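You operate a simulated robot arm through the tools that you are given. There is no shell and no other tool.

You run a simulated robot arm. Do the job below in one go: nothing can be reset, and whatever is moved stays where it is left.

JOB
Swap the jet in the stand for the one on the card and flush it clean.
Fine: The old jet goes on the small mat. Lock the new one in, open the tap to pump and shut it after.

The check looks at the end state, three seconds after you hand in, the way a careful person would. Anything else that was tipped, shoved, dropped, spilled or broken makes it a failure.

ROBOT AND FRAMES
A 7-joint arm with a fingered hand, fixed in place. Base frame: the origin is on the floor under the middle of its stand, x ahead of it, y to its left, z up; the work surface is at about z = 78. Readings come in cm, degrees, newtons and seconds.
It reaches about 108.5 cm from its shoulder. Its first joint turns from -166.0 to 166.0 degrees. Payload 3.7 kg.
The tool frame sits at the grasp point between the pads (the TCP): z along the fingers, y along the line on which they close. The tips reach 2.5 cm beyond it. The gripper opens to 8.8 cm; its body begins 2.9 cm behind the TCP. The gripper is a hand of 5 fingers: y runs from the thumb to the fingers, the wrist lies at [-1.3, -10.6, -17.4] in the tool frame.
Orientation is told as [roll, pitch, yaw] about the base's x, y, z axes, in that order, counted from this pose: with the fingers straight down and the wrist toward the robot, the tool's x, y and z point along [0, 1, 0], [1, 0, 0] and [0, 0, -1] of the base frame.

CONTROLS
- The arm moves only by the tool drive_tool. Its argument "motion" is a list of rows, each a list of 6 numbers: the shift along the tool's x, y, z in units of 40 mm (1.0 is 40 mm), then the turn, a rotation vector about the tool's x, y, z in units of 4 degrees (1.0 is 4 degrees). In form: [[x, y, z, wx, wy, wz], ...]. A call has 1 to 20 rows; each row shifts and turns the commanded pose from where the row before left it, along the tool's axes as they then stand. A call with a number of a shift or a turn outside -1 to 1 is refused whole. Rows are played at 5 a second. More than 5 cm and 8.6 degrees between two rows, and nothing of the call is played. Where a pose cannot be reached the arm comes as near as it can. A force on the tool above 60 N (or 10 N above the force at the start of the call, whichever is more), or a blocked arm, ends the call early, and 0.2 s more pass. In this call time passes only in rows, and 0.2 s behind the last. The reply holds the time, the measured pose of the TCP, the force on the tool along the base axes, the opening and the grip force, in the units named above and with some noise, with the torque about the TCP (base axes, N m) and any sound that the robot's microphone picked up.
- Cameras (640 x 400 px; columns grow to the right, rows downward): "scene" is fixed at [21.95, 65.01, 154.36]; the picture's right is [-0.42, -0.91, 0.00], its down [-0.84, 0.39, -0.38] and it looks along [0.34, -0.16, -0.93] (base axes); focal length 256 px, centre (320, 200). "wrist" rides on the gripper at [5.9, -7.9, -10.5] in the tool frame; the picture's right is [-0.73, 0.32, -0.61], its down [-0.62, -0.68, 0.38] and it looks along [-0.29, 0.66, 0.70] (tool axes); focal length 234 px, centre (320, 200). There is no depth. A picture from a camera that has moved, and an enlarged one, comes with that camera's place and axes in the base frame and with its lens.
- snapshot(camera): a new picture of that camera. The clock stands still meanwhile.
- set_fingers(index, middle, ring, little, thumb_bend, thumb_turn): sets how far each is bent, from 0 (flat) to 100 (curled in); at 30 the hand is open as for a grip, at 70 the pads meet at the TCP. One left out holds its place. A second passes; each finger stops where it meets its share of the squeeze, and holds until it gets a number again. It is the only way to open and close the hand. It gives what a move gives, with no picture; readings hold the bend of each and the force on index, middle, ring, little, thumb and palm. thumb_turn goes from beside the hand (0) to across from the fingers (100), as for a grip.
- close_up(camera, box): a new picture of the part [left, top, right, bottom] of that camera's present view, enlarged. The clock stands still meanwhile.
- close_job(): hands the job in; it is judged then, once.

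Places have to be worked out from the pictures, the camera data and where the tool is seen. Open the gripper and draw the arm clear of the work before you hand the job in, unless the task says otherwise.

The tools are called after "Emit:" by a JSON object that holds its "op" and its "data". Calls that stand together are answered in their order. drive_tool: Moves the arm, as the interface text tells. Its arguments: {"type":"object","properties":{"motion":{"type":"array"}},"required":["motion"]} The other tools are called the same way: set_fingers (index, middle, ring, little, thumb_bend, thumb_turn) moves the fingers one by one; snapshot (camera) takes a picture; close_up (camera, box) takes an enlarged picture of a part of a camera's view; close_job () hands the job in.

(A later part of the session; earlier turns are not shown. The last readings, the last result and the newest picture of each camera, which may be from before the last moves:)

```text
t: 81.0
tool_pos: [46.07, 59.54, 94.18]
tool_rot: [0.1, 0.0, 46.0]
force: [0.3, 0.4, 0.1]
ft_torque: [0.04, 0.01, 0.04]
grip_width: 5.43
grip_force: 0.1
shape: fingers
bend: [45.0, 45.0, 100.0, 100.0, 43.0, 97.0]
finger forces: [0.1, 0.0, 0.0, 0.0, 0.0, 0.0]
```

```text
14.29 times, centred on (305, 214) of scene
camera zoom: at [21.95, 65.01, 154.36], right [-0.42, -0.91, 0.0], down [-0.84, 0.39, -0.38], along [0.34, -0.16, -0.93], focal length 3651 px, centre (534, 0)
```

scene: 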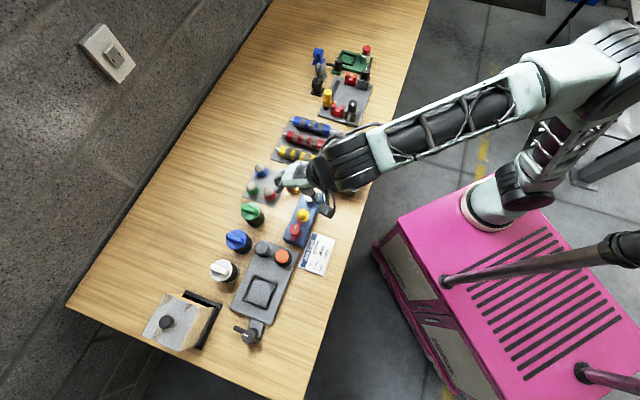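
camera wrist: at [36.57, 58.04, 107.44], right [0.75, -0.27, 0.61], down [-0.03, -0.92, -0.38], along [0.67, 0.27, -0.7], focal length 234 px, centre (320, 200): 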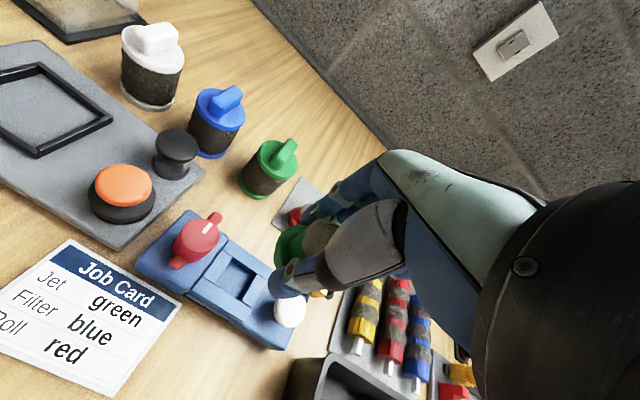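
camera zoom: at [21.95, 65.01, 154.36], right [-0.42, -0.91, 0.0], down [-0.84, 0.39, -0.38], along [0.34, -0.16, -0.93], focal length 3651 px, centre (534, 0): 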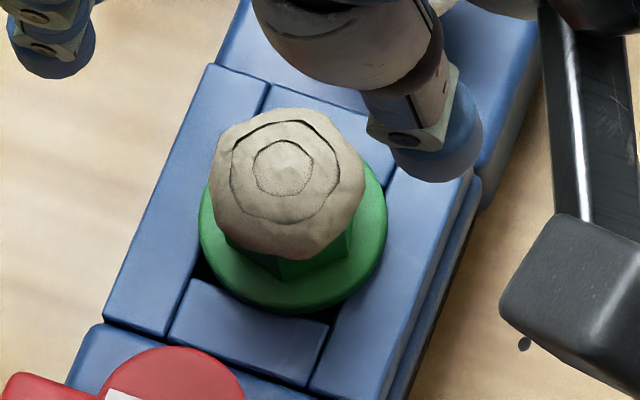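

Compared with the yellow jet's original pose, the green flange is within about 1.5 mm at the same height, so it is seated. Next I go back over the knob at z≈99 and turn the hand to yaw 139.6 to grip the lever as I left it.

Emit:
{"op": "drive_tool", "data": {"motion": [[0, 0, -0.6, 0, 0, 0], [0.45, 0, -0.6, 0, 0, 0], [0.46, 0, 0, 0, 0, 0], [0.46, 0, 0, 0, 0, 0], [0, 0, 0, 0, 0, -1], [0, 0, 0, 0, 0, -1], [0, 0, 0, 0, 0, -1], [0, 0, 0, 0, 0, -1], [0, 0, 0, 0, 0, -1], [0, 0, 0, 0, 0, -1], [0, 0, 0, 0, 0, -1], [0, 0, 0, 0, 0, -1], [0, 0, 0, 0, 0, -1], [0, 0, 0, 0, 0, -1], [0, 0, 0, 0, 0, -1], [0, 0, 0, 0, 0, -1], [0, 0, 0, 0, 0, -1], [0, 0, 0, 0, 0, -1], [0, 0, 0, 0, 0, -1], [0, 0, 0, 0, 0, -1]]}}

Emit:
{"op": "drive_tool", "data": {"motion": [[0, 0, 0, 0, 0, -1], [0, 0, 0, 0, 0, -1], [0, 0, 0, 0, 0, -1], [0, 0, 0, 0, 0, -1], [0, 0, 0, 0, 0, -1], [0, 0, 0, 0, 0, -1], [0, 0, 0, 0, 0, -1], [0, 0, 0, 0, 0, -0.4]]}}

Emit:
{"op": "set_fingers", "data": {"index": 48, "middle": 48, "thumb_bend": 50}}

Emit:
{"op": "snapshot", "data": {"camera": "wrist"}}

Emit:
{"op": "close_up", "data": {"camera": "scene", "box": [250, 170, 350, 260]}}

```text
t: 85.2
tool_pos: [42.06, 63.45, 99.05]
tool_rot: [0.1, 0.0, 110.2]
force: [0.2, 0.0, -0.1]
ft_torque: [0.0, -0.02, 0.01]
grip_width: 5.43
grip_force: 0.2
shape: fingers
bend: [45.0, 45.0, 100.0, 100.0, 43.0, 97.0]
finger forces: [0.0, 0.1, 0.0, 0.0, 0.1, 0.0]
```

```text
t: 87.0
tool_pos: [42.15, 63.52, 98.96]
tool_rot: [-0.1, 0.0, 139.7]
force: [0.2, 0.0, 0.6]
ft_torque: [0.0, 0.02, 0.03]
grip_width: 5.44
grip_force: 0.1
shape: fingers
bend: [45.0, 45.0, 100.0, 100.0, 43.0, 97.0]
finger forces: [0.0, 0.0, 0.0, 0.1, 0.0, 0.0]
```

```text
t: 88.0
tool_pos: [42.09, 63.53, 98.88]
tool_rot: [-0.1, 0.0, 139.6]
force: [-0.3, -0.9, -1.1]
ft_torque: [0.03, 0.03, -0.01]
grip_width: 4.46
grip_force: 0.0
shape: fingers
bend: [48.0, 48.0, 100.0, 100.0, 50.0, 97.0]
finger forces: [0.0, 0.1, 0.0, 0.0, 0.0, 0.0]
```

```text
taken
camera wrist: at [44.34, 53.96, 109.45], right [0.22, 0.76, 0.61], down [0.92, 0.03, -0.38], along [-0.31, 0.65, -0.7], focal length 234 px, centre (320, 200)
```

wrist: 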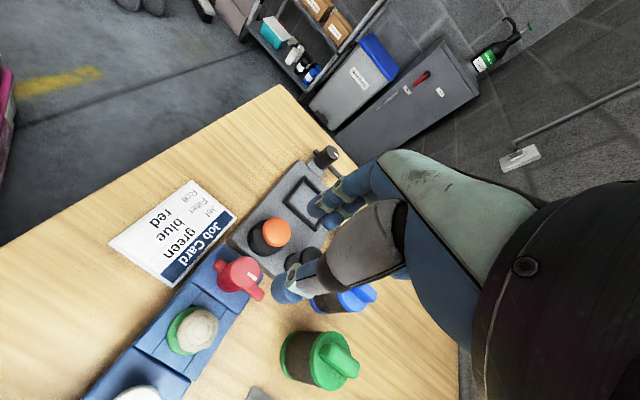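

```text
4.44 times, centred on (300, 215) of scene
camera zoom: at [21.95, 65.01, 154.36], right [-0.42, -0.91, 0.0], down [-0.84, 0.39, -0.38], along [0.34, -0.16, -0.93], focal length 1136 px, centre (409, 133)
```

zoom: 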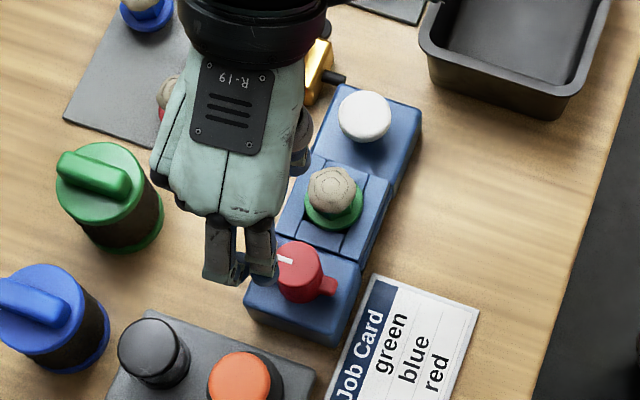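

The hand is lined up over the knob. I apply a 2 mm correction and lower around it to z≈87.4.

Emit:
{"op": "drive_tool", "data": {"motion": [[0.038, -0.032, 0.6, 0, 0, 0], [0, 0, 0.6, 0, 0, 0], [0, 0, 0.6, 0, 0, 0], [0, 0, 0.5, 0, 0, 0], [0, 0, 0.35, 0, 0, 0], [0, 0, 0.23, 0, 0, 0]]}}

Emit:
{"op": "close_up", "data": {"camera": "wrist", "box": [220, 160, 420, 320]}}

Emit:
{"op": "close_up", "data": {"camera": "scene", "box": [260, 180, 350, 260]}}

```text
t: 89.4
tool_pos: [42.19, 63.36, 87.66]
tool_rot: [0.0, 0.1, 139.5]
force: [-0.1, -0.5, 0.0]
ft_torque: [0.01, 0.0, 0.0]
grip_width: 4.46
grip_force: 0.1
shape: fingers
bend: [48.0, 48.0, 100.0, 100.0, 50.0, 97.0]
finger forces: [0.0, 0.0, 0.0, 0.0, 0.0, 0.0]
```

```text
2.50 times, centred on (320, 240) of wrist
camera zoom: at [44.37, 53.81, 97.98], right [0.23, 0.76, 0.61], down [0.92, 0.03, -0.38], along [-0.31, 0.65, -0.7], focal length 585 px, centre (320, 100)
```

zoom: 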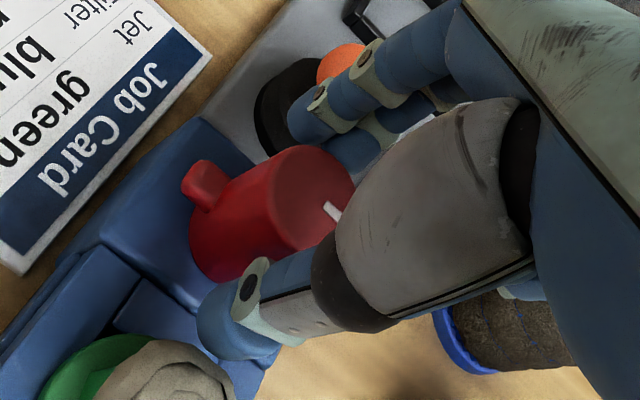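

```text
5.00 times, centred on (305, 220) of scene
camera zoom: at [21.95, 65.01, 154.36], right [-0.42, -0.91, 0.0], down [-0.84, 0.39, -0.38], along [0.34, -0.16, -0.93], focal length 1278 px, centre (395, 100)
```

zoom: 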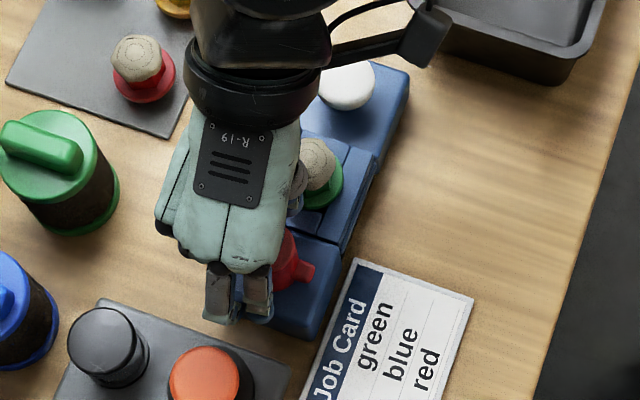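

The knob is between thumb and fingers, clear of the jet. I close to grip it.

Emit:
{"op": "set_fingers", "data": {"index": 56, "middle": 56, "thumb_bend": 57}}

Emit:
{"op": "set_fingers", "data": {"index": 67, "middle": 68, "thumb_bend": 68}}

```text
t: 90.4
tool_pos: [42.11, 63.29, 87.6]
tool_rot: [0.0, -0.1, 139.6]
force: [0.0, 0.2, 1.2]
ft_torque: [-0.01, 0.03, 0.02]
grip_width: 2.91
grip_force: 0.0
shape: fingers
bend: [56.0, 56.0, 100.0, 100.0, 56.0, 97.0]
finger forces: [0.0, 0.0, 0.0, 0.0, 0.0, 0.0]
```

```text
t: 91.4
tool_pos: [42.12, 63.4, 87.45]
tool_rot: [0.0, 0.0, 139.6]
force: [-2.2, 3.4, -0.2]
ft_torque: [0.07, 0.04, -0.03]
grip_width: 2.23
grip_force: 7.5
shape: fingers
bend: [59.0, 63.0, 100.0, 100.0, 60.0, 97.0]
finger forces: [4.8, 4.2, 0.1, 0.0, 5.0, 0.1]
```

The knob is gripped evenly. I turn it back toward locked in 19–22° pieces.

Emit:
{"op": "drive_tool", "data": {"motion": [[0, 0, 0, 0, 0, 0.6], [0, 0, 0, 0, 0, 0.8], [0, 0, 0, 0, 0, 0.8], [0, 0, 0, 0, 0, 0.8], [0, 0, 0, 0, 0, 0.8], [0, 0, 0, 0, 0, 0.8]]}}

Emit:
{"op": "close_up", "data": {"camera": "wrist", "box": [220, 160, 420, 320]}}

```text
t: 92.8
tool_pos: [42.28, 63.49, 87.45]
tool_rot: [0.1, 0.0, 121.0]
force: [-2.4, 3.3, 3.1]
ft_torque: [0.13, 0.05, 0.02]
grip_width: 2.2
grip_force: 7.2
shape: fingers
bend: [59.0, 63.0, 100.0, 100.0, 61.0, 97.0]
finger forces: [5.2, 4.3, 0.1, 0.0, 5.3, 0.0]
```

```text
2.50 times, centred on (320, 240) of wrist
camera zoom: at [41.23, 53.58, 97.97], right [0.45, 0.65, 0.61], down [0.89, -0.26, -0.38], along [-0.09, 0.71, -0.7], focal length 585 px, centre (320, 100)
```

zoom: 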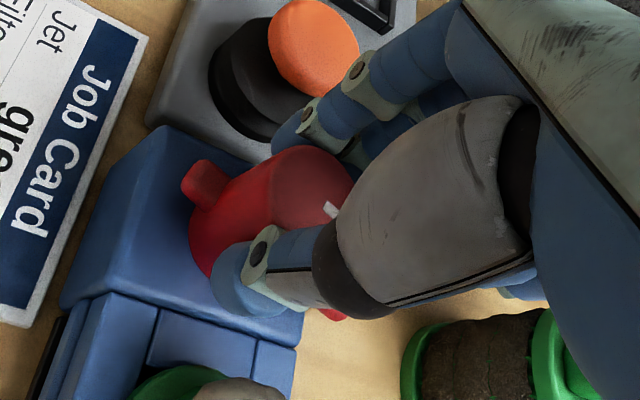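

The lever follows smoothly (the tail keeps its place in the hand's view). I continue turning.

Emit:
{"op": "drive_tool", "data": {"motion": [[0, 0, 0, 0, 0, 0.8], [0, 0, 0, 0, 0, 0.8], [0, 0, 0, 0, 0, 0.8], [0, 0, 0, 0, 0, 0.8], [0, 0, 0, 0, 0, 0.8], [0, 0, 0, 0, 0, 0.8], [0, 0, 0, 0, 0, 0.8]]}}

Emit:
{"op": "drive_tool", "data": {"motion": [[0, 0, 0, 0, 0, 0.8], [0, 0, 0, 0, 0, 0.8], [0, 0, 0, 0, 0, 0.8], [0, 0, 0, 0, 0, 0.8], [0, 0, 0, 0, 0, 0.8]]}}

Emit:
{"op": "close_up", "data": {"camera": "wrist", "box": [220, 160, 420, 320]}}

Emit:
{"op": "close_up", "data": {"camera": "scene", "box": [260, 180, 350, 260]}}

```text
t: 94.4
tool_pos: [42.08, 63.27, 87.48]
tool_rot: [0.0, 0.0, 98.7]
force: [-0.7, 4.1, 4.8]
ft_torque: [0.12, 0.03, 0.04]
grip_width: 2.21
grip_force: 7.8
shape: fingers
bend: [59.0, 63.0, 100.0, 100.0, 61.0, 97.0]
finger forces: [5.3, 4.6, 0.0, 0.0, 5.6, 0.0]
```

```text
t: 95.6
tool_pos: [42.25, 63.34, 87.53]
tool_rot: [0.1, 0.1, 82.7]
force: [0.6, 3.0, 2.4]
ft_torque: [0.08, -0.03, 0.01]
grip_width: 2.21
grip_force: 7.6
shape: fingers
bend: [59.0, 63.0, 100.0, 100.0, 61.0, 97.0]
finger forces: [5.1, 4.3, 0.0, 0.0, 6.0, 0.1]
```

```text
2.50 times, centred on (320, 240) of wrist
camera zoom: at [35.37, 56.23, 97.94], right [0.76, 0.23, 0.61], down [0.53, -0.75, -0.38], along [0.37, 0.61, -0.7], focal length 585 px, centre (320, 100)
```

zoom: 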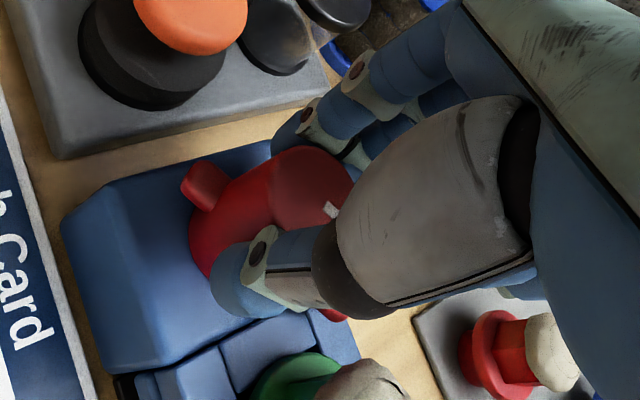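

```text
5.00 times, centred on (305, 220) of scene
camera zoom: at [21.95, 65.01, 154.36], right [-0.42, -0.91, 0.0], down [-0.84, 0.39, -0.38], along [0.34, -0.16, -0.93], focal length 1278 px, centre (395, 100)
```

zoom: 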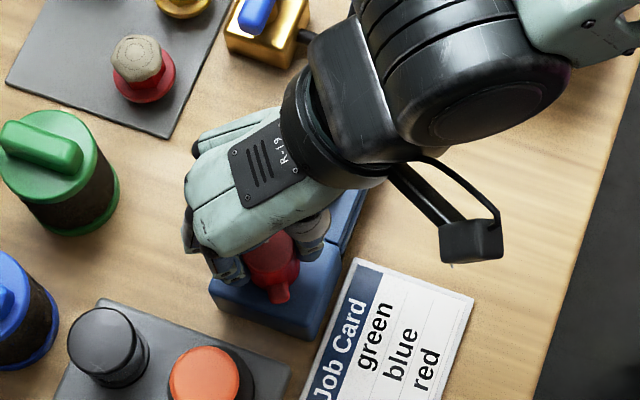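

The lever keeps following; about 37° remain. I go on more carefully as the arm comes over the flange.

Emit:
{"op": "drive_tool", "data": {"motion": [[0, 0, 0, 0, 0, 0.8], [0, 0, 0, 0, 0, 0.8], [0, 0, 0, 0, 0, 0.8], [0, 0, 0, 0, 0, 0.8]]}}

Emit:
{"op": "drive_tool", "data": {"motion": [[0, 0, 0, 0, 0, 0.7], [0, 0, 0, 0, 0, 0.7], [0, 0, 0, 0, 0, 0.7]]}}

Emit:
{"op": "close_up", "data": {"camera": "wrist", "box": [220, 160, 420, 320]}}

```text
t: 96.6
tool_pos: [42.29, 63.29, 87.51]
tool_rot: [0.0, 0.1, 69.9]
force: [0.4, 1.4, 2.3]
ft_torque: [-0.01, 0.02, 0.0]
grip_width: 2.19
grip_force: 8.1
shape: fingers
bend: [59.0, 63.0, 100.0, 100.0, 61.0, 97.0]
finger forces: [4.8, 3.8, 0.0, 0.0, 6.4, 0.0]
```

```text
t: 97.4
tool_pos: [42.37, 63.29, 87.4]
tool_rot: [-0.1, 0.0, 61.6]
force: [1.9, 0.8, -0.1]
ft_torque: [0.03, -0.01, 0.03]
grip_width: 2.17
grip_force: 7.8
shape: fingers
bend: [59.0, 64.0, 100.0, 100.0, 61.0, 97.0]
finger forces: [4.5, 4.3, 0.0, 0.1, 6.1, 0.0]
```

```text
2.50 times, centred on (320, 240) of wrist
camera zoom: at [33.3, 59.18, 97.96], right [0.79, -0.06, 0.61], down [0.22, -0.9, -0.38], along [0.57, 0.44, -0.7], focal length 585 px, centre (320, 100)
```

zoom: 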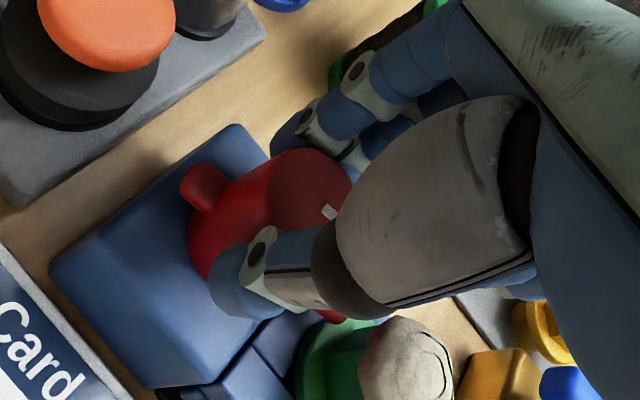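

Still free, with the arm now reaching the flange. I continue to about yaw 46, then a little further to feel the stop.

Emit:
{"op": "drive_tool", "data": {"motion": [[0, 0, 0, 0, 0, 0.7], [0, 0, 0, 0, 0, 0.7], [0, 0, 0, 0, 0, 0.7]]}}

Emit:
{"op": "drive_tool", "data": {"motion": [[0, 0, 0, 0, 0, 0.6], [0, 0, 0, 0, 0, 0.6], [0, 0, 0, 0, 0, 0.6]]}}

Emit:
{"op": "close_up", "data": {"camera": "wrist", "box": [220, 160, 420, 320]}}

Emit:
{"op": "close_up", "data": {"camera": "scene", "box": [260, 180, 350, 260]}}

```text
t: 98.2
tool_pos: [42.32, 63.46, 87.54]
tool_rot: [0.0, 0.0, 53.2]
force: [2.4, 1.6, -1.6]
ft_torque: [0.07, -0.05, 0.0]
grip_width: 2.19
grip_force: 7.0
shape: fingers
bend: [60.0, 64.0, 100.0, 100.0, 60.0, 97.0]
finger forces: [5.0, 4.1, 0.1, 0.0, 5.3, 0.0]
```

```text
t: 99.0
tool_pos: [42.18, 63.24, 87.54]
tool_rot: [0.0, 0.0, 46.1]
force: [0.9, 1.0, 0.6]
ft_torque: [0.02, 0.0, 0.06]
grip_width: 2.2
grip_force: 7.6
shape: fingers
bend: [60.0, 63.0, 100.0, 100.0, 60.0, 97.0]
finger forces: [4.6, 4.0, 0.0, 0.0, 6.5, 0.0]
```

```text
2.50 times, centred on (320, 240) of wrist
camera zoom: at [32.5, 61.72, 97.96], right [0.75, -0.27, 0.61], down [-0.03, -0.92, -0.38], along [0.67, 0.27, -0.7], focal length 585 px, centre (320, 100)
```

zoom: 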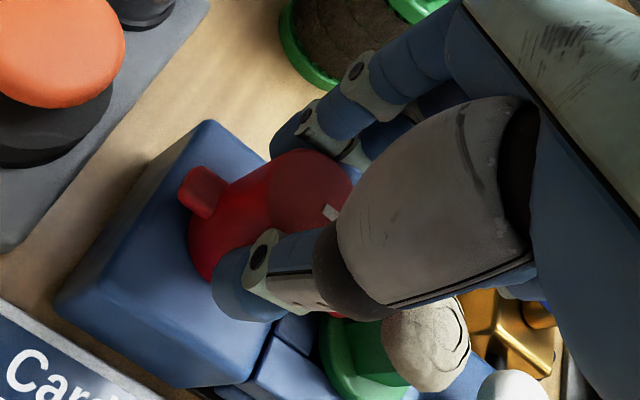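

```text
5.00 times, centred on (305, 220) of scene
camera zoom: at [21.95, 65.01, 154.36], right [-0.42, -0.91, 0.0], down [-0.84, 0.39, -0.38], along [0.34, -0.16, -0.93], focal length 1278 px, centre (395, 100)
```

zoom: 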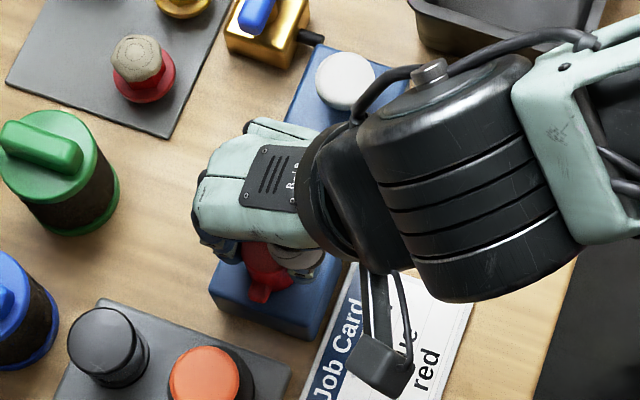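

The lever is nearly at its original position. I turn a further 10° to run it firmly against the stop.

Emit:
{"op": "drive_tool", "data": {"motion": [[0, 0, 0, 0, 0, 0.6], [0, 0, 0, 0, 0, 0.6]]}}

Emit:
{"op": "drive_tool", "data": {"motion": [[0, 0, 0, 0, 0, 0.6], [0, 0, 0, 0, 0, 0.6]]}}

Emit:
{"op": "close_up", "data": {"camera": "wrist", "box": [220, 160, 420, 320]}}

```text
t: 99.6
tool_pos: [42.26, 63.33, 87.56]
tool_rot: [0.0, 0.0, 41.1]
force: [0.6, 1.0, -1.5]
ft_torque: [-0.02, 0.05, 0.12]
grip_width: 2.2
grip_force: 7.6
shape: fingers
bend: [60.0, 63.0, 100.0, 100.0, 60.0, 98.0]
finger forces: [4.2, 3.7, 0.0, 0.0, 6.3, 0.1]
```

```text
t: 100.2
tool_pos: [42.13, 63.24, 87.53]
tool_rot: [0.0, 0.0, 36.5]
force: [0.7, 2.3, 1.5]
ft_torque: [0.06, -0.02, 0.11]
grip_width: 2.19
grip_force: 7.6
shape: fingers
bend: [60.0, 63.0, 100.0, 100.0, 60.0, 99.0]
finger forces: [4.8, 3.4, 0.0, 0.0, 6.5, 0.0]
```

```text
2.50 times, centred on (320, 240) of wrist
camera zoom: at [32.34, 63.39, 97.95], right [0.69, -0.39, 0.61], down [-0.18, -0.91, -0.38], along [0.7, 0.16, -0.7], focal length 585 px, centre (320, 100)
```

zoom: 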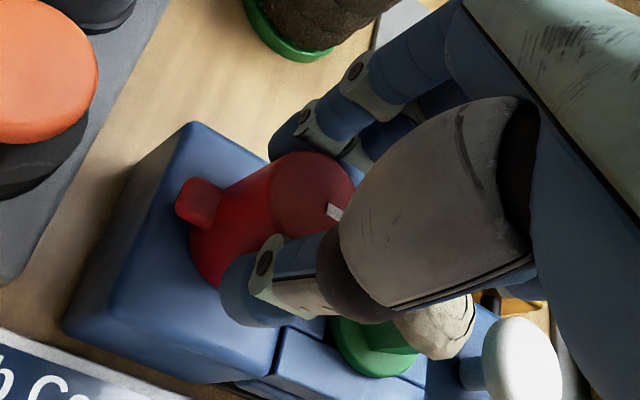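

The torque rose to 0.12 N m and the hand slipped on the knob, so the lever is at its stop: locked. I release and rise to verify.

Emit:
{"op": "set_fingers", "data": {"index": 47, "middle": 47, "thumb_bend": 47}}

Emit:
{"op": "drive_tool", "data": {"motion": [[0, 0, -0.3, 0, 0, 0], [0, 0, -0.5, 0, 0, 0], [0, 0, -0.7, 0, 0, 0], [0, 0, -0.8, 0, 0, 0], [0, 0, -0.8, 0, 0, 0]]}}

Emit:
{"op": "snapshot", "data": {"camera": "wrist"}}

Emit:
{"op": "close_up", "data": {"camera": "wrist", "box": [190, 200, 330, 340]}}

Emit:
{"op": "close_up", "data": {"camera": "scene", "box": [270, 180, 340, 250]}}

```text
t: 101.2
tool_pos: [42.3, 63.3, 87.43]
tool_rot: [0.0, 0.0, 36.4]
force: [0.7, 0.0, 0.7]
ft_torque: [0.02, 0.0, -0.02]
grip_width: 4.77
grip_force: 0.0
shape: fingers
bend: [47.0, 47.0, 100.0, 100.0, 47.0, 98.0]
finger forces: [0.1, 0.0, 0.0, 0.0, 0.1, 0.0]
```

```text
t: 102.4
tool_pos: [42.16, 63.34, 99.83]
tool_rot: [0.1, 0.0, 36.4]
force: [0.3, -0.7, 0.7]
ft_torque: [0.01, 0.0, 0.02]
grip_width: 4.79
grip_force: 0.0
shape: fingers
bend: [47.0, 47.0, 100.0, 100.0, 47.0, 98.0]
finger forces: [0.0, 0.0, 0.1, 0.1, 0.1, 0.0]
```

```text
taken
camera wrist: at [32.24, 63.5, 110.21], right [0.69, -0.39, 0.61], down [-0.18, -0.91, -0.38], along [0.7, 0.16, -0.7], focal length 234 px, centre (320, 200)
```

wrist: 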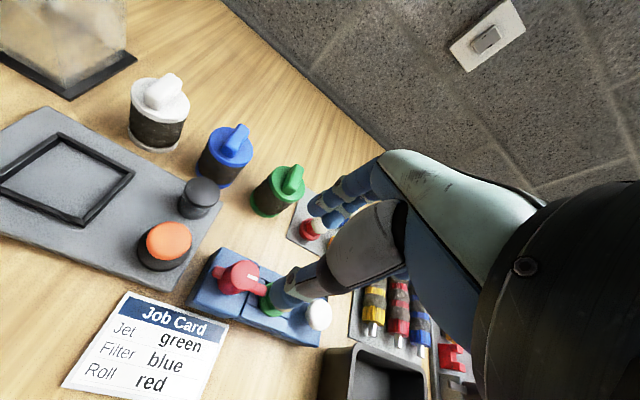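

```text
2.86 times, centred on (260, 270) of wrist
camera zoom: at [32.24, 63.5, 110.21], right [0.69, -0.39, 0.61], down [-0.18, -0.91, -0.38], along [0.7, 0.16, -0.7], focal length 669 px, centre (491, 0)
```

zoom: 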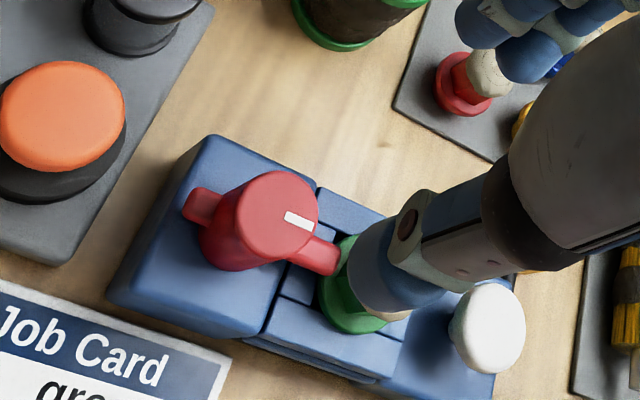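

```text
5.71 times, centred on (305, 215) of scene
camera zoom: at [21.95, 65.01, 154.36], right [-0.42, -0.91, 0.0], down [-0.84, 0.39, -0.38], along [0.34, -0.16, -0.93], focal length 1460 px, centre (406, 114)
```

zoom: 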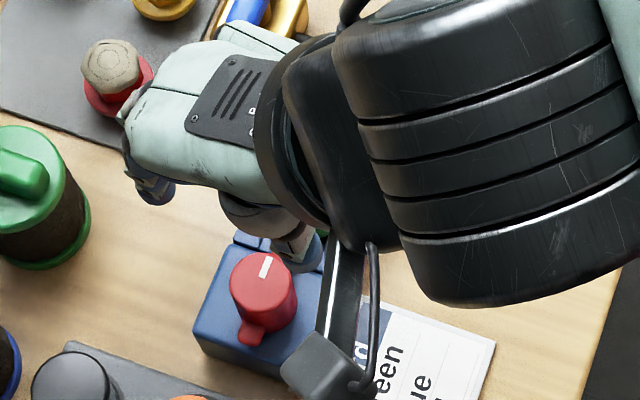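

The lever arm again lies over the green flange, pointing at the jet. Next is the tap: handle centre about (57.8, 57.4), top near z=84. I move over it at this height, turning to yaw 44, and look from there.

Emit:
{"op": "drive_tool", "data": {"motion": [[0, 0, 0, 0, 0, -0.95], [0, 0, 0, 0, 0, -0.95], [-0.4, 0.2, 0, 0, 0, 0], [-0.6, 0.3, 0, 0, 0, 0], [-0.7, 0.34, 0, 0, 0, 0], [-0.7, 0.34, 0, 0, 0, 0], [-0.7, 0.34, 0, 0, 0, 0], [-0.46, 0.24, 0, 0, 0, 0], [-0.2, 0.1, 0, 0, 0, 0]]}}

Emit:
{"op": "snapshot", "data": {"camera": "wrist"}}

Emit:
{"op": "close_up", "data": {"camera": "wrist", "box": [150, 210, 320, 380]}}

Emit:
{"op": "close_up", "data": {"camera": "scene", "box": [270, 165, 340, 255]}}

```text
t: 104.4
tool_pos: [58.02, 57.66, 99.75]
tool_rot: [0.0, 0.1, 44.0]
force: [0.3, -0.2, 0.1]
ft_torque: [0.03, 0.0, 0.03]
grip_width: 4.79
grip_force: 0.1
shape: fingers
bend: [47.0, 47.0, 100.0, 100.0, 47.0, 98.0]
finger forces: [0.1, 0.0, 0.0, 0.1, 0.0, 0.0]
```

```text
taken
camera wrist: at [48.29, 56.48, 110.28], right [0.74, -0.3, 0.61], down [-0.06, -0.92, -0.38], along [0.67, 0.25, -0.7], focal length 234 px, centre (320, 200)
```

wrist: 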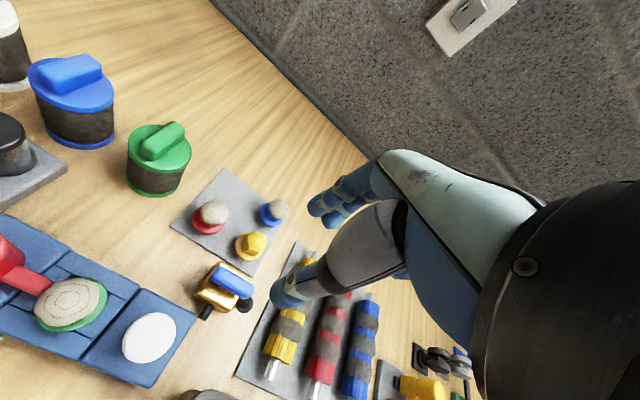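

```text
2.35 times, centred on (235, 295) of wrist
camera zoom: at [48.29, 56.48, 110.28], right [0.74, -0.3, 0.61], down [-0.06, -0.92, -0.38], along [0.67, 0.25, -0.7], focal length 551 px, centre (520, -24)
```

zoom: 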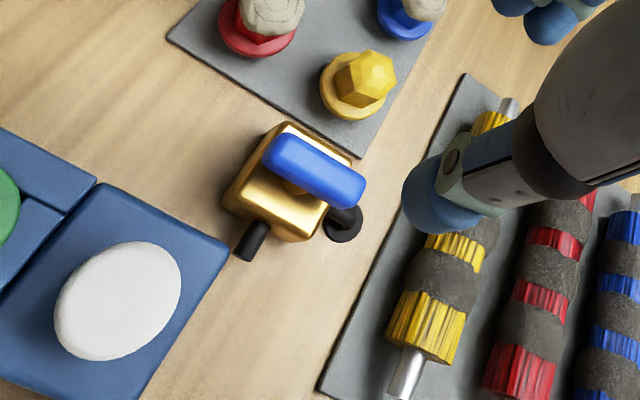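

```text
4.44 times, centred on (305, 210) of scene
camera zoom: at [21.95, 65.01, 154.36], right [-0.42, -0.91, 0.0], down [-0.84, 0.39, -0.38], along [0.34, -0.16, -0.93], focal length 1136 px, centre (387, 156)
```

zoom: 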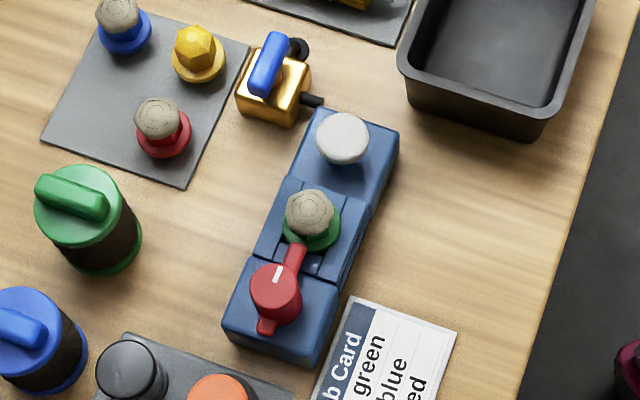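

The lever and jet look just as the original set-up did. The tap handle is at (57.75, 57.4), lying at −44°, so the hand's closing direction fits. I narrow the opening and lower to z≈88.5 over it.

Emit:
{"op": "set_fingers", "data": {"index": 53, "middle": 53, "thumb_bend": 52}}

Emit:
{"op": "drive_tool", "data": {"motion": [[0, 0, 0.5, 0, 0, 0], [0, 0, 0.7, 0, 0, 0], [0, 0, 0.7, 0, 0, 0], [0, 0, 0.55, 0, 0, 0], [0, 0, 0.35, 0, 0, 0]]}}

Emit:
{"op": "close_up", "data": {"camera": "wrist", "box": [220, 160, 400, 320]}}

Emit:
{"op": "close_up", "data": {"camera": "scene", "box": [260, 150, 340, 220]}}

```text
t: 105.4
tool_pos: [58.06, 57.66, 99.73]
tool_rot: [0.1, 0.0, 44.0]
force: [0.2, -0.3, 0.5]
ft_torque: [-0.02, 0.02, 0.0]
grip_width: 3.66
grip_force: 0.1
shape: fingers
bend: [53.0, 53.0, 100.0, 100.0, 52.0, 98.0]
finger forces: [0.0, 0.1, 0.0, 0.0, 0.0, 0.0]
```

```text
t: 106.6
tool_pos: [58.02, 57.59, 88.55]
tool_rot: [0.0, 0.0, 43.9]
force: [0.1, 0.2, 0.3]
ft_torque: [-0.02, -0.02, 0.05]
grip_width: 3.67
grip_force: 0.2
shape: fingers
bend: [53.0, 53.0, 100.0, 100.0, 52.0, 98.0]
finger forces: [0.1, 0.1, 0.0, 0.0, 0.0, 0.0]
```

```text
2.50 times, centred on (310, 240) of wrist
camera zoom: at [48.26, 56.35, 99.06], right [0.74, -0.3, 0.61], down [-0.06, -0.92, -0.38], along [0.67, 0.25, -0.7], focal length 585 px, centre (345, 100)
```

zoom: 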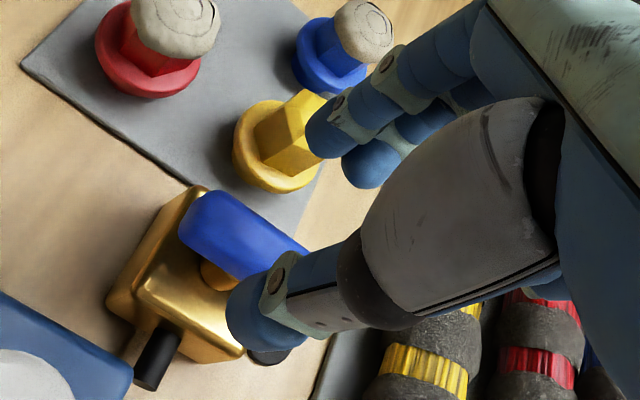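

```text
5.71 times, centred on (300, 185) of scene
camera zoom: at [21.95, 65.01, 154.36], right [-0.42, -0.91, 0.0], down [-0.84, 0.39, -0.38], along [0.34, -0.16, -0.93], focal length 1460 px, centre (434, 286)
```

zoom: 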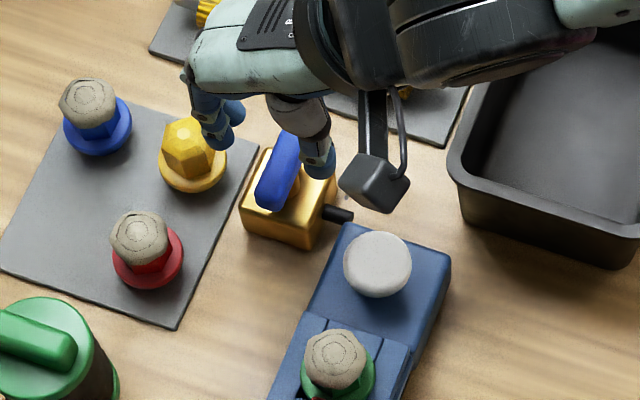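

The handle lies about 6 mm toward the thumb side, so I shift 1.5 mm that way and lower in steps to z≈85.4, keeping clear of the yellow jet.

Emit:
{"op": "drive_tool", "data": {"motion": [[0, -0.04, 0.25, 0, 0, 0], [0, 0, 0.25, 0, 0, 0], [0, 0, 0.15, 0, 0, 0], [0, 0, 0.12, 0, 0, 0]]}}

Emit:
{"op": "close_up", "data": {"camera": "wrist", "box": [220, 160, 400, 320]}}

Emit:
{"op": "close_up", "data": {"camera": "scene", "box": [270, 155, 330, 205]}}

```text
t: 107.6
tool_pos: [57.93, 57.6, 85.66]
tool_rot: [0.0, -0.1, 43.9]
force: [0.8, 0.3, -0.3]
ft_torque: [0.01, -0.01, 0.02]
grip_width: 3.67
grip_force: 0.1
shape: fingers
bend: [53.0, 53.0, 100.0, 100.0, 52.0, 98.0]
finger forces: [0.0, 0.0, 0.0, 0.0, 0.0, 0.1]
```

```text
2.50 times, centred on (310, 240) of wrist
camera zoom: at [48.17, 56.3, 96.09], right [0.74, -0.3, 0.61], down [-0.06, -0.92, -0.38], along [0.67, 0.25, -0.7], focal length 585 px, centre (345, 100)
```

zoom: 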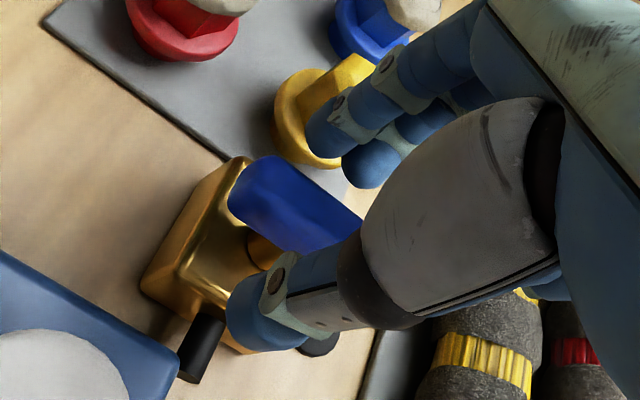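

```text
8.00 times, centred on (300, 180) of scene
camera zoom: at [21.95, 65.01, 154.36], right [-0.42, -0.91, 0.0], down [-0.84, 0.39, -0.38], along [0.34, -0.16, -0.93], focal length 2045 px, centre (480, 360)
```

zoom: 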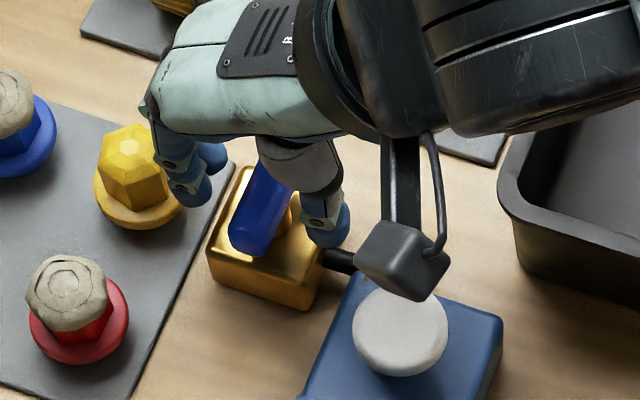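

The handle is still about 6 mm toward the thumb, and the fingers are near the yellow jet. I shift 3 mm toward the thumb side, then close gently.

Emit:
{"op": "drive_tool", "data": {"motion": [[0, -0.04, 0, 0, 0, 0], [0, -0.035, 0.03, 0, 0, 0]]}}

Emit:
{"op": "set_fingers", "data": {"index": 61, "middle": 61, "thumb_bend": 59}}

Emit:
{"op": "close_up", "data": {"camera": "wrist", "box": [220, 160, 400, 320]}}

```text
t: 108.2
tool_pos: [57.79, 57.45, 85.46]
tool_rot: [-0.1, 0.0, 44.0]
force: [0.1, 0.5, 0.4]
ft_torque: [-0.02, 0.01, 0.03]
grip_width: 3.65
grip_force: 0.1
shape: fingers
bend: [53.0, 53.0, 100.0, 100.0, 52.0, 98.0]
finger forces: [0.0, 0.0, 0.0, 0.0, 0.0, 0.1]
```

```text
t: 109.2
tool_pos: [57.79, 57.38, 85.48]
tool_rot: [0.1, 0.0, 44.0]
force: [0.0, 0.0, 0.5]
ft_torque: [-0.01, 0.02, 0.02]
grip_width: 2.02
grip_force: 0.0
shape: fingers
bend: [61.0, 61.0, 100.0, 100.0, 59.0, 98.0]
finger forces: [0.1, 0.1, 0.0, 0.1, 0.1, 0.0]
```

```text
2.50 times, centred on (310, 240) of wrist
camera zoom: at [47.95, 56.16, 95.97], right [0.74, -0.3, 0.61], down [-0.06, -0.92, -0.38], along [0.67, 0.25, -0.7], focal length 585 px, centre (345, 100)
```

zoom: 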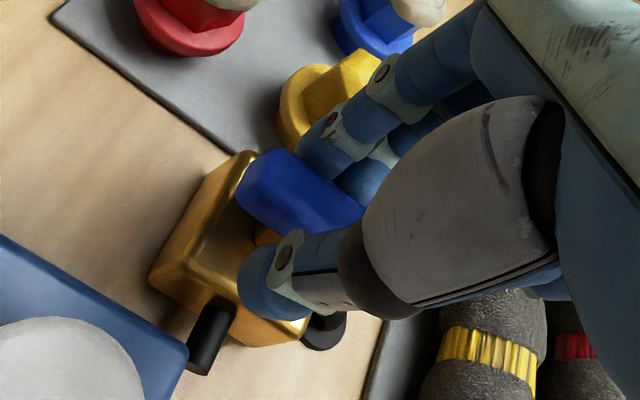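

No contact yet at an opening of 2.0 cm. I close further to take hold of the handle.

Emit:
{"op": "set_fingers", "data": {"index": 66, "middle": 66, "thumb_bend": 64}}

Emit:
{"op": "close_up", "data": {"camera": "wrist", "box": [220, 160, 400, 320]}}

```text
t: 110.2
tool_pos: [57.69, 57.29, 85.48]
tool_rot: [0.0, 0.0, 44.0]
force: [2.9, 2.6, -0.6]
ft_torque: [0.09, -0.07, 0.0]
grip_width: 1.24
grip_force: 2.1
shape: fingers
bend: [63.0, 64.0, 100.0, 100.0, 64.0, 98.0]
finger forces: [1.8, 1.9, 0.0, 0.0, 0.0, 0.0]
```

```text
2.50 times, centred on (310, 240) of wrist
camera zoom: at [47.97, 56.17, 95.97], right [0.74, -0.3, 0.61], down [-0.06, -0.92, -0.38], along [0.67, 0.25, -0.7], focal length 585 px, centre (345, 100)
```

zoom: 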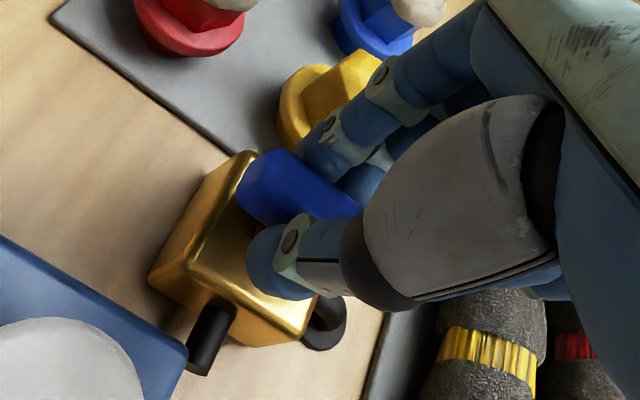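

Index and middle touch the handle, the thumb not yet. I bend the thumb further to complete the hold.

Emit:
{"op": "set_fingers", "data": {"thumb_bend": 70}}

```text
t: 111.2
tool_pos: [57.73, 57.4, 85.49]
tool_rot: [-0.2, 0.0, 43.9]
force: [1.1, 1.4, -1.1]
ft_torque: [0.02, -0.01, 0.0]
grip_width: 1.04
grip_force: 3.5
shape: fingers
bend: [63.0, 64.0, 100.0, 100.0, 66.0, 98.0]
finger forces: [1.9, 2.2, 0.0, 0.0, 2.4, 0.0]
```

The handle is held lightly; I add some squeeze, then try a small 5° twist toward larger yaw.

Emit:
{"op": "set_fingers", "data": {"index": 69, "middle": 69, "thumb_bend": 74}}

Emit:
{"op": "drive_tool", "data": {"motion": [[0, 0, 0, 0, 0, -0.6], [0, 0, 0, 0, 0, -0.6]]}}

Emit:
{"op": "close_up", "data": {"camera": "wrist", "box": [220, 160, 400, 320]}}

```text
t: 112.2
tool_pos: [57.62, 57.5, 85.5]
tool_rot: [0.0, 0.1, 44.0]
force: [1.4, -0.6, -0.3]
ft_torque: [0.01, -0.01, 0.04]
grip_width: 0.97
grip_force: 6.7
shape: fingers
bend: [63.0, 64.0, 100.0, 100.0, 67.0, 97.0]
finger forces: [3.2, 3.7, 0.0, 0.0, 6.1, 0.0]
```

```text
t: 112.8
tool_pos: [57.88, 57.39, 85.45]
tool_rot: [0.0, 0.0, 48.8]
force: [3.4, 0.4, -0.5]
ft_torque: [0.03, -0.1, 0.02]
grip_width: 0.95
grip_force: 6.4
shape: fingers
bend: [63.0, 65.0, 100.0, 100.0, 68.0, 97.0]
finger forces: [4.3, 3.2, 0.1, 0.1, 5.4, 0.0]
```

```text
2.50 times, centred on (310, 240) of wrist
camera zoom: at [48.09, 55.34, 95.95], right [0.76, -0.24, 0.61], down [0.02, -0.92, -0.38], along [0.65, 0.3, -0.7], focal length 585 px, centre (345, 100)
```

zoom: 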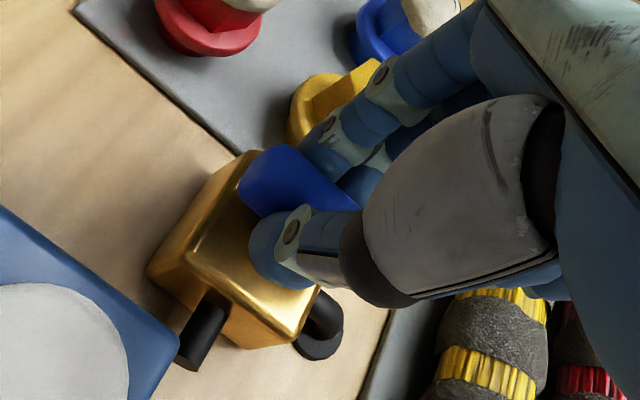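

Little resistance so far. I twist 8° more in the same direction and compare.

Emit:
{"op": "drive_tool", "data": {"motion": [[0, 0, 0, 0, 0, -0.7], [0, 0, 0, 0, 0, -0.7], [0, 0, 0, 0, 0, -0.6]]}}

Emit:
{"op": "close_up", "data": {"camera": "wrist", "box": [220, 160, 400, 320]}}

Emit:
{"op": "close_up", "data": {"camera": "scene", "box": [270, 155, 330, 205]}}

```text
t: 113.6
tool_pos: [57.62, 57.38, 85.42]
tool_rot: [0.0, 0.0, 56.9]
force: [5.2, -0.3, -1.7]
ft_torque: [0.0, -0.2, -0.05]
grip_width: 0.95
grip_force: 6.8
shape: fingers
bend: [62.0, 65.0, 100.0, 100.0, 68.0, 97.0]
finger forces: [4.8, 3.6, 0.0, 0.0, 5.2, 0.1]
```

```text
2.50 times, centred on (310, 240) of wrist
camera zoom: at [48.41, 53.98, 95.97], right [0.78, -0.13, 0.61], down [0.15, -0.91, -0.38], along [0.6, 0.39, -0.7], focal length 585 px, centre (345, 100)
```

zoom: 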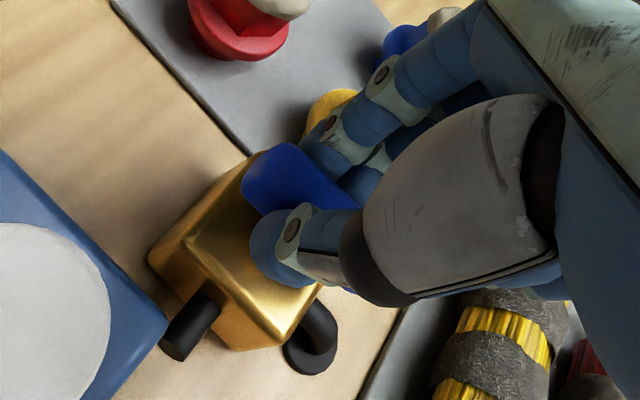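

```text
8.00 times, centred on (300, 180) of scene
camera zoom: at [21.95, 65.01, 154.36], right [-0.42, -0.91, 0.0], down [-0.84, 0.39, -0.38], along [0.34, -0.16, -0.93], focal length 2045 px, centre (480, 360)
```

zoom: 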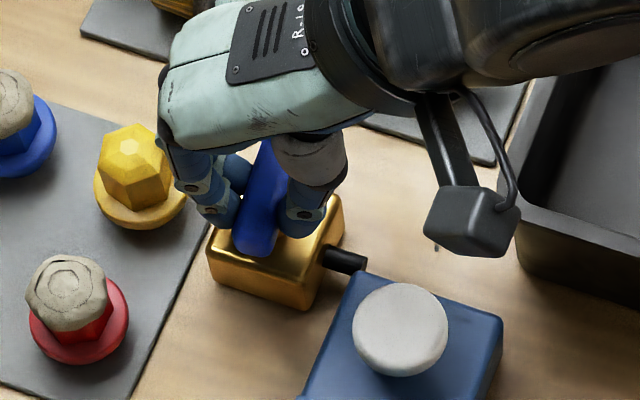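

The handle follows the hand in this direction (about 13° so far). I relieve the sideways force a little and continue turning.

Emit:
{"op": "drive_tool", "data": {"motion": [[-0.025, 0.015, 0, 0, 0, -0.7], [0, 0, 0, 0, 0, -0.7], [0, 0, 0, 0, 0, -0.7], [0, 0, 0, 0, 0, -0.7]]}}

Emit:
{"op": "drive_tool", "data": {"motion": [[0, 0, 0, 0, 0, -0.7], [0, 0, 0, 0, 0, -0.7], [0, 0, 0, 0, 0, -0.7], [0, 0, 0, 0, 0, -0.7]]}}

Emit:
{"op": "close_up", "data": {"camera": "wrist", "box": [220, 160, 400, 320]}}

Emit:
{"op": "close_up", "data": {"camera": "scene", "box": [270, 155, 330, 205]}}

```text
t: 114.6
tool_pos: [57.74, 57.34, 85.58]
tool_rot: [0.0, 0.0, 68.1]
force: [3.1, -1.9, -0.7]
ft_torque: [-0.05, -0.08, 0.0]
grip_width: 0.97
grip_force: 6.0
shape: fingers
bend: [63.0, 66.0, 100.0, 100.0, 68.0, 96.0]
finger forces: [4.3, 2.3, 0.0, 0.0, 6.4, 0.0]
```

```text
t: 115.6
tool_pos: [57.8, 57.35, 85.65]
tool_rot: [0.0, 0.0, 79.2]
force: [3.0, -2.6, 0.2]
ft_torque: [-0.01, -0.04, -0.04]
grip_width: 0.98
grip_force: 6.4
shape: fingers
bend: [63.0, 67.0, 100.0, 100.0, 68.0, 96.0]
finger forces: [4.4, 1.8, 0.0, 0.0, 6.9, 0.1]
```

```text
2.50 times, centred on (310, 240) of wrist
camera zoom: at [50.54, 50.76, 95.93], right [0.77, 0.18, 0.61], down [0.49, -0.79, -0.38], along [0.41, 0.59, -0.7], focal length 585 px, centre (345, 100)
```

zoom: 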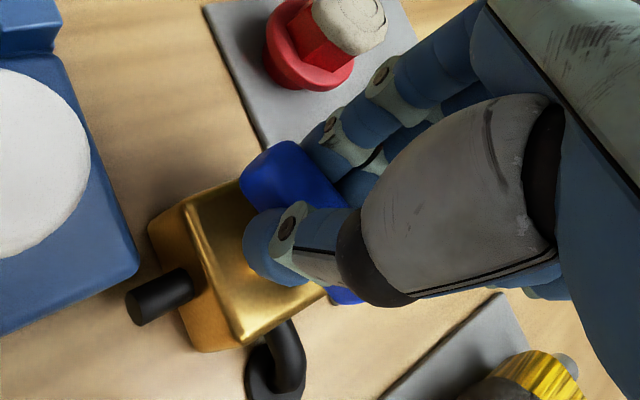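

```text
8.00 times, centred on (300, 180) of scene
camera zoom: at [21.95, 65.01, 154.36], right [-0.42, -0.91, 0.0], down [-0.84, 0.39, -0.38], along [0.34, -0.16, -0.93], focal length 2045 px, centre (480, 360)
```

zoom: 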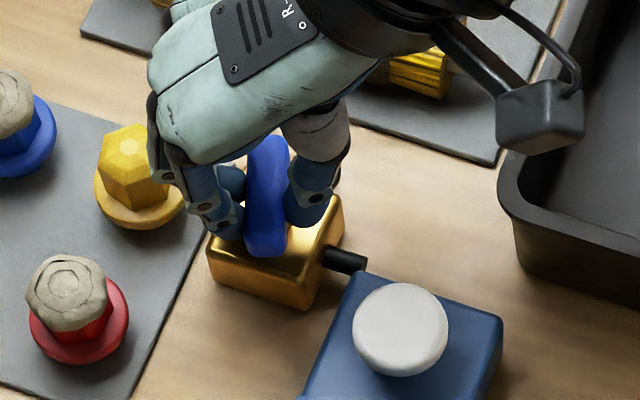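

The handle keeps turning with the hand. I continue.

Emit:
{"op": "drive_tool", "data": {"motion": [[0, 0, 0, 0, 0, -0.7], [0, 0, 0, 0, 0, -0.7], [0, 0, 0, 0, 0, -0.7], [0, 0, 0, 0, 0, -0.7]]}}

Emit:
{"op": "drive_tool", "data": {"motion": [[0, 0, 0, 0, 0, -0.7], [0, 0, 0, 0, 0, -0.7], [0, 0, 0, 0, 0, -0.7], [0, 0, 0, 0, 0, -0.7]]}}

Emit:
{"op": "close_up", "data": {"camera": "wrist", "box": [220, 160, 400, 320]}}

Emit:
{"op": "close_up", "data": {"camera": "scene", "box": [270, 155, 330, 205]}}

```text
t: 116.6
tool_pos: [57.79, 57.46, 85.54]
tool_rot: [0.1, 0.0, 90.5]
force: [3.0, -1.8, -1.5]
ft_torque: [-0.02, -0.05, -0.05]
grip_width: 0.98
grip_force: 5.9
shape: fingers
bend: [63.0, 67.0, 100.0, 100.0, 68.0, 96.0]
finger forces: [4.4, 1.5, 0.1, 0.0, 6.5, 0.0]
```

```text
t: 117.6
tool_pos: [57.8, 57.25, 85.5]
tool_rot: [-0.1, 0.0, 101.6]
force: [3.1, -1.0, -2.5]
ft_torque: [-0.04, -0.04, -0.02]
grip_width: 0.98
grip_force: 6.6
shape: fingers
bend: [63.0, 67.0, 100.0, 100.0, 68.0, 96.0]
finger forces: [4.2, 1.4, 0.1, 0.1, 6.7, 0.0]
```

```text
2.50 times, centred on (310, 240) of wrist
camera zoom: at [53.61, 48.47, 95.98], right [0.65, 0.46, 0.61], down [0.75, -0.54, -0.38], along [0.15, 0.7, -0.7], focal length 585 px, centre (345, 100)
```

zoom: 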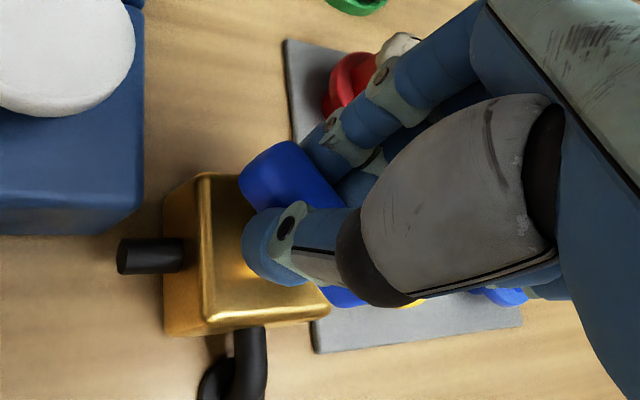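

```text
8.00 times, centred on (300, 180) of scene
camera zoom: at [21.95, 65.01, 154.36], right [-0.42, -0.91, 0.0], down [-0.84, 0.39, -0.38], along [0.34, -0.16, -0.93], focal length 2045 px, centre (480, 360)
```

zoom: 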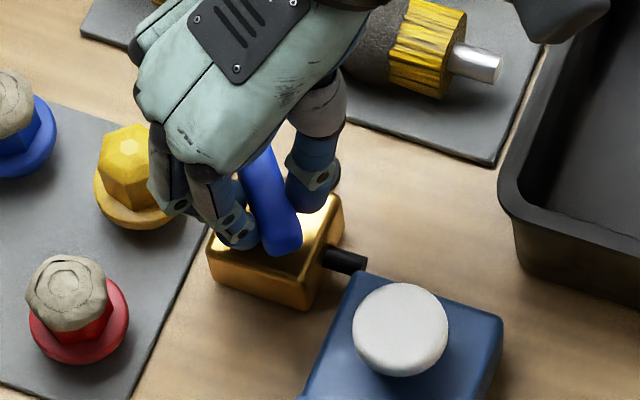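

Still following with modest forces. I continue toward the quarter turn.

Emit:
{"op": "drive_tool", "data": {"motion": [[0, 0, 0, 0, 0, -0.7], [0, 0, 0, 0, 0, -0.7], [0, 0, 0, 0, 0, -0.7], [0, 0, 0, 0, 0, -0.7]]}}

Emit:
{"op": "drive_tool", "data": {"motion": [[0, 0, 0, 0, 0, -0.7], [0, 0, 0, 0, 0, -0.7], [0, 0, 0, 0, 0, -0.7], [0, 0, 0, 0, 0, -0.7]]}}

Emit:
{"op": "close_up", "data": {"camera": "wrist", "box": [220, 160, 400, 320]}}

Emit:
{"op": "close_up", "data": {"camera": "scene", "box": [270, 155, 330, 205]}}

```text
t: 118.6
tool_pos: [57.67, 57.44, 85.4]
tool_rot: [0.0, 0.0, 112.9]
force: [1.9, -1.7, -2.5]
ft_torque: [0.0, -0.09, -0.01]
grip_width: 0.97
grip_force: 6.1
shape: fingers
bend: [63.0, 68.0, 100.0, 100.0, 68.0, 96.0]
finger forces: [4.2, 1.0, 0.0, 0.0, 7.2, 0.0]
```

```text
t: 119.6
tool_pos: [57.71, 57.32, 85.5]
tool_rot: [0.0, 0.0, 124.0]
force: [3.0, -0.1, -2.9]
ft_torque: [0.0, -0.04, 0.01]
grip_width: 0.96
grip_force: 6.6
shape: fingers
bend: [63.0, 68.0, 100.0, 100.0, 68.0, 96.0]
finger forces: [4.4, 1.3, 0.0, 0.0, 6.9, 0.0]
```

```text
2.50 times, centred on (310, 240) of wrist
camera zoom: at [57.26, 47.51, 96.01], right [0.42, 0.67, 0.61], down [0.9, -0.22, -0.38], along [-0.13, 0.71, -0.7], focal length 585 px, centre (345, 100)
```

zoom: 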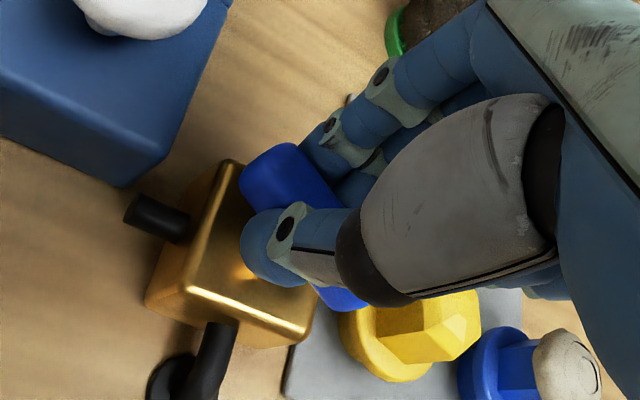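

```text
8.00 times, centred on (300, 180) of scene
camera zoom: at [21.95, 65.01, 154.36], right [-0.42, -0.91, 0.0], down [-0.84, 0.39, -0.38], along [0.34, -0.16, -0.93], focal length 2045 px, centre (480, 360)
```

zoom: 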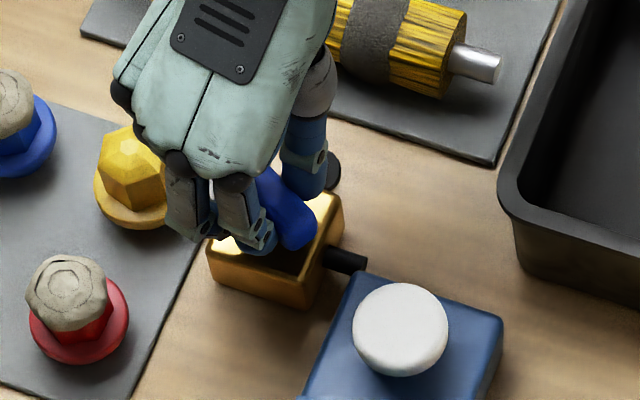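

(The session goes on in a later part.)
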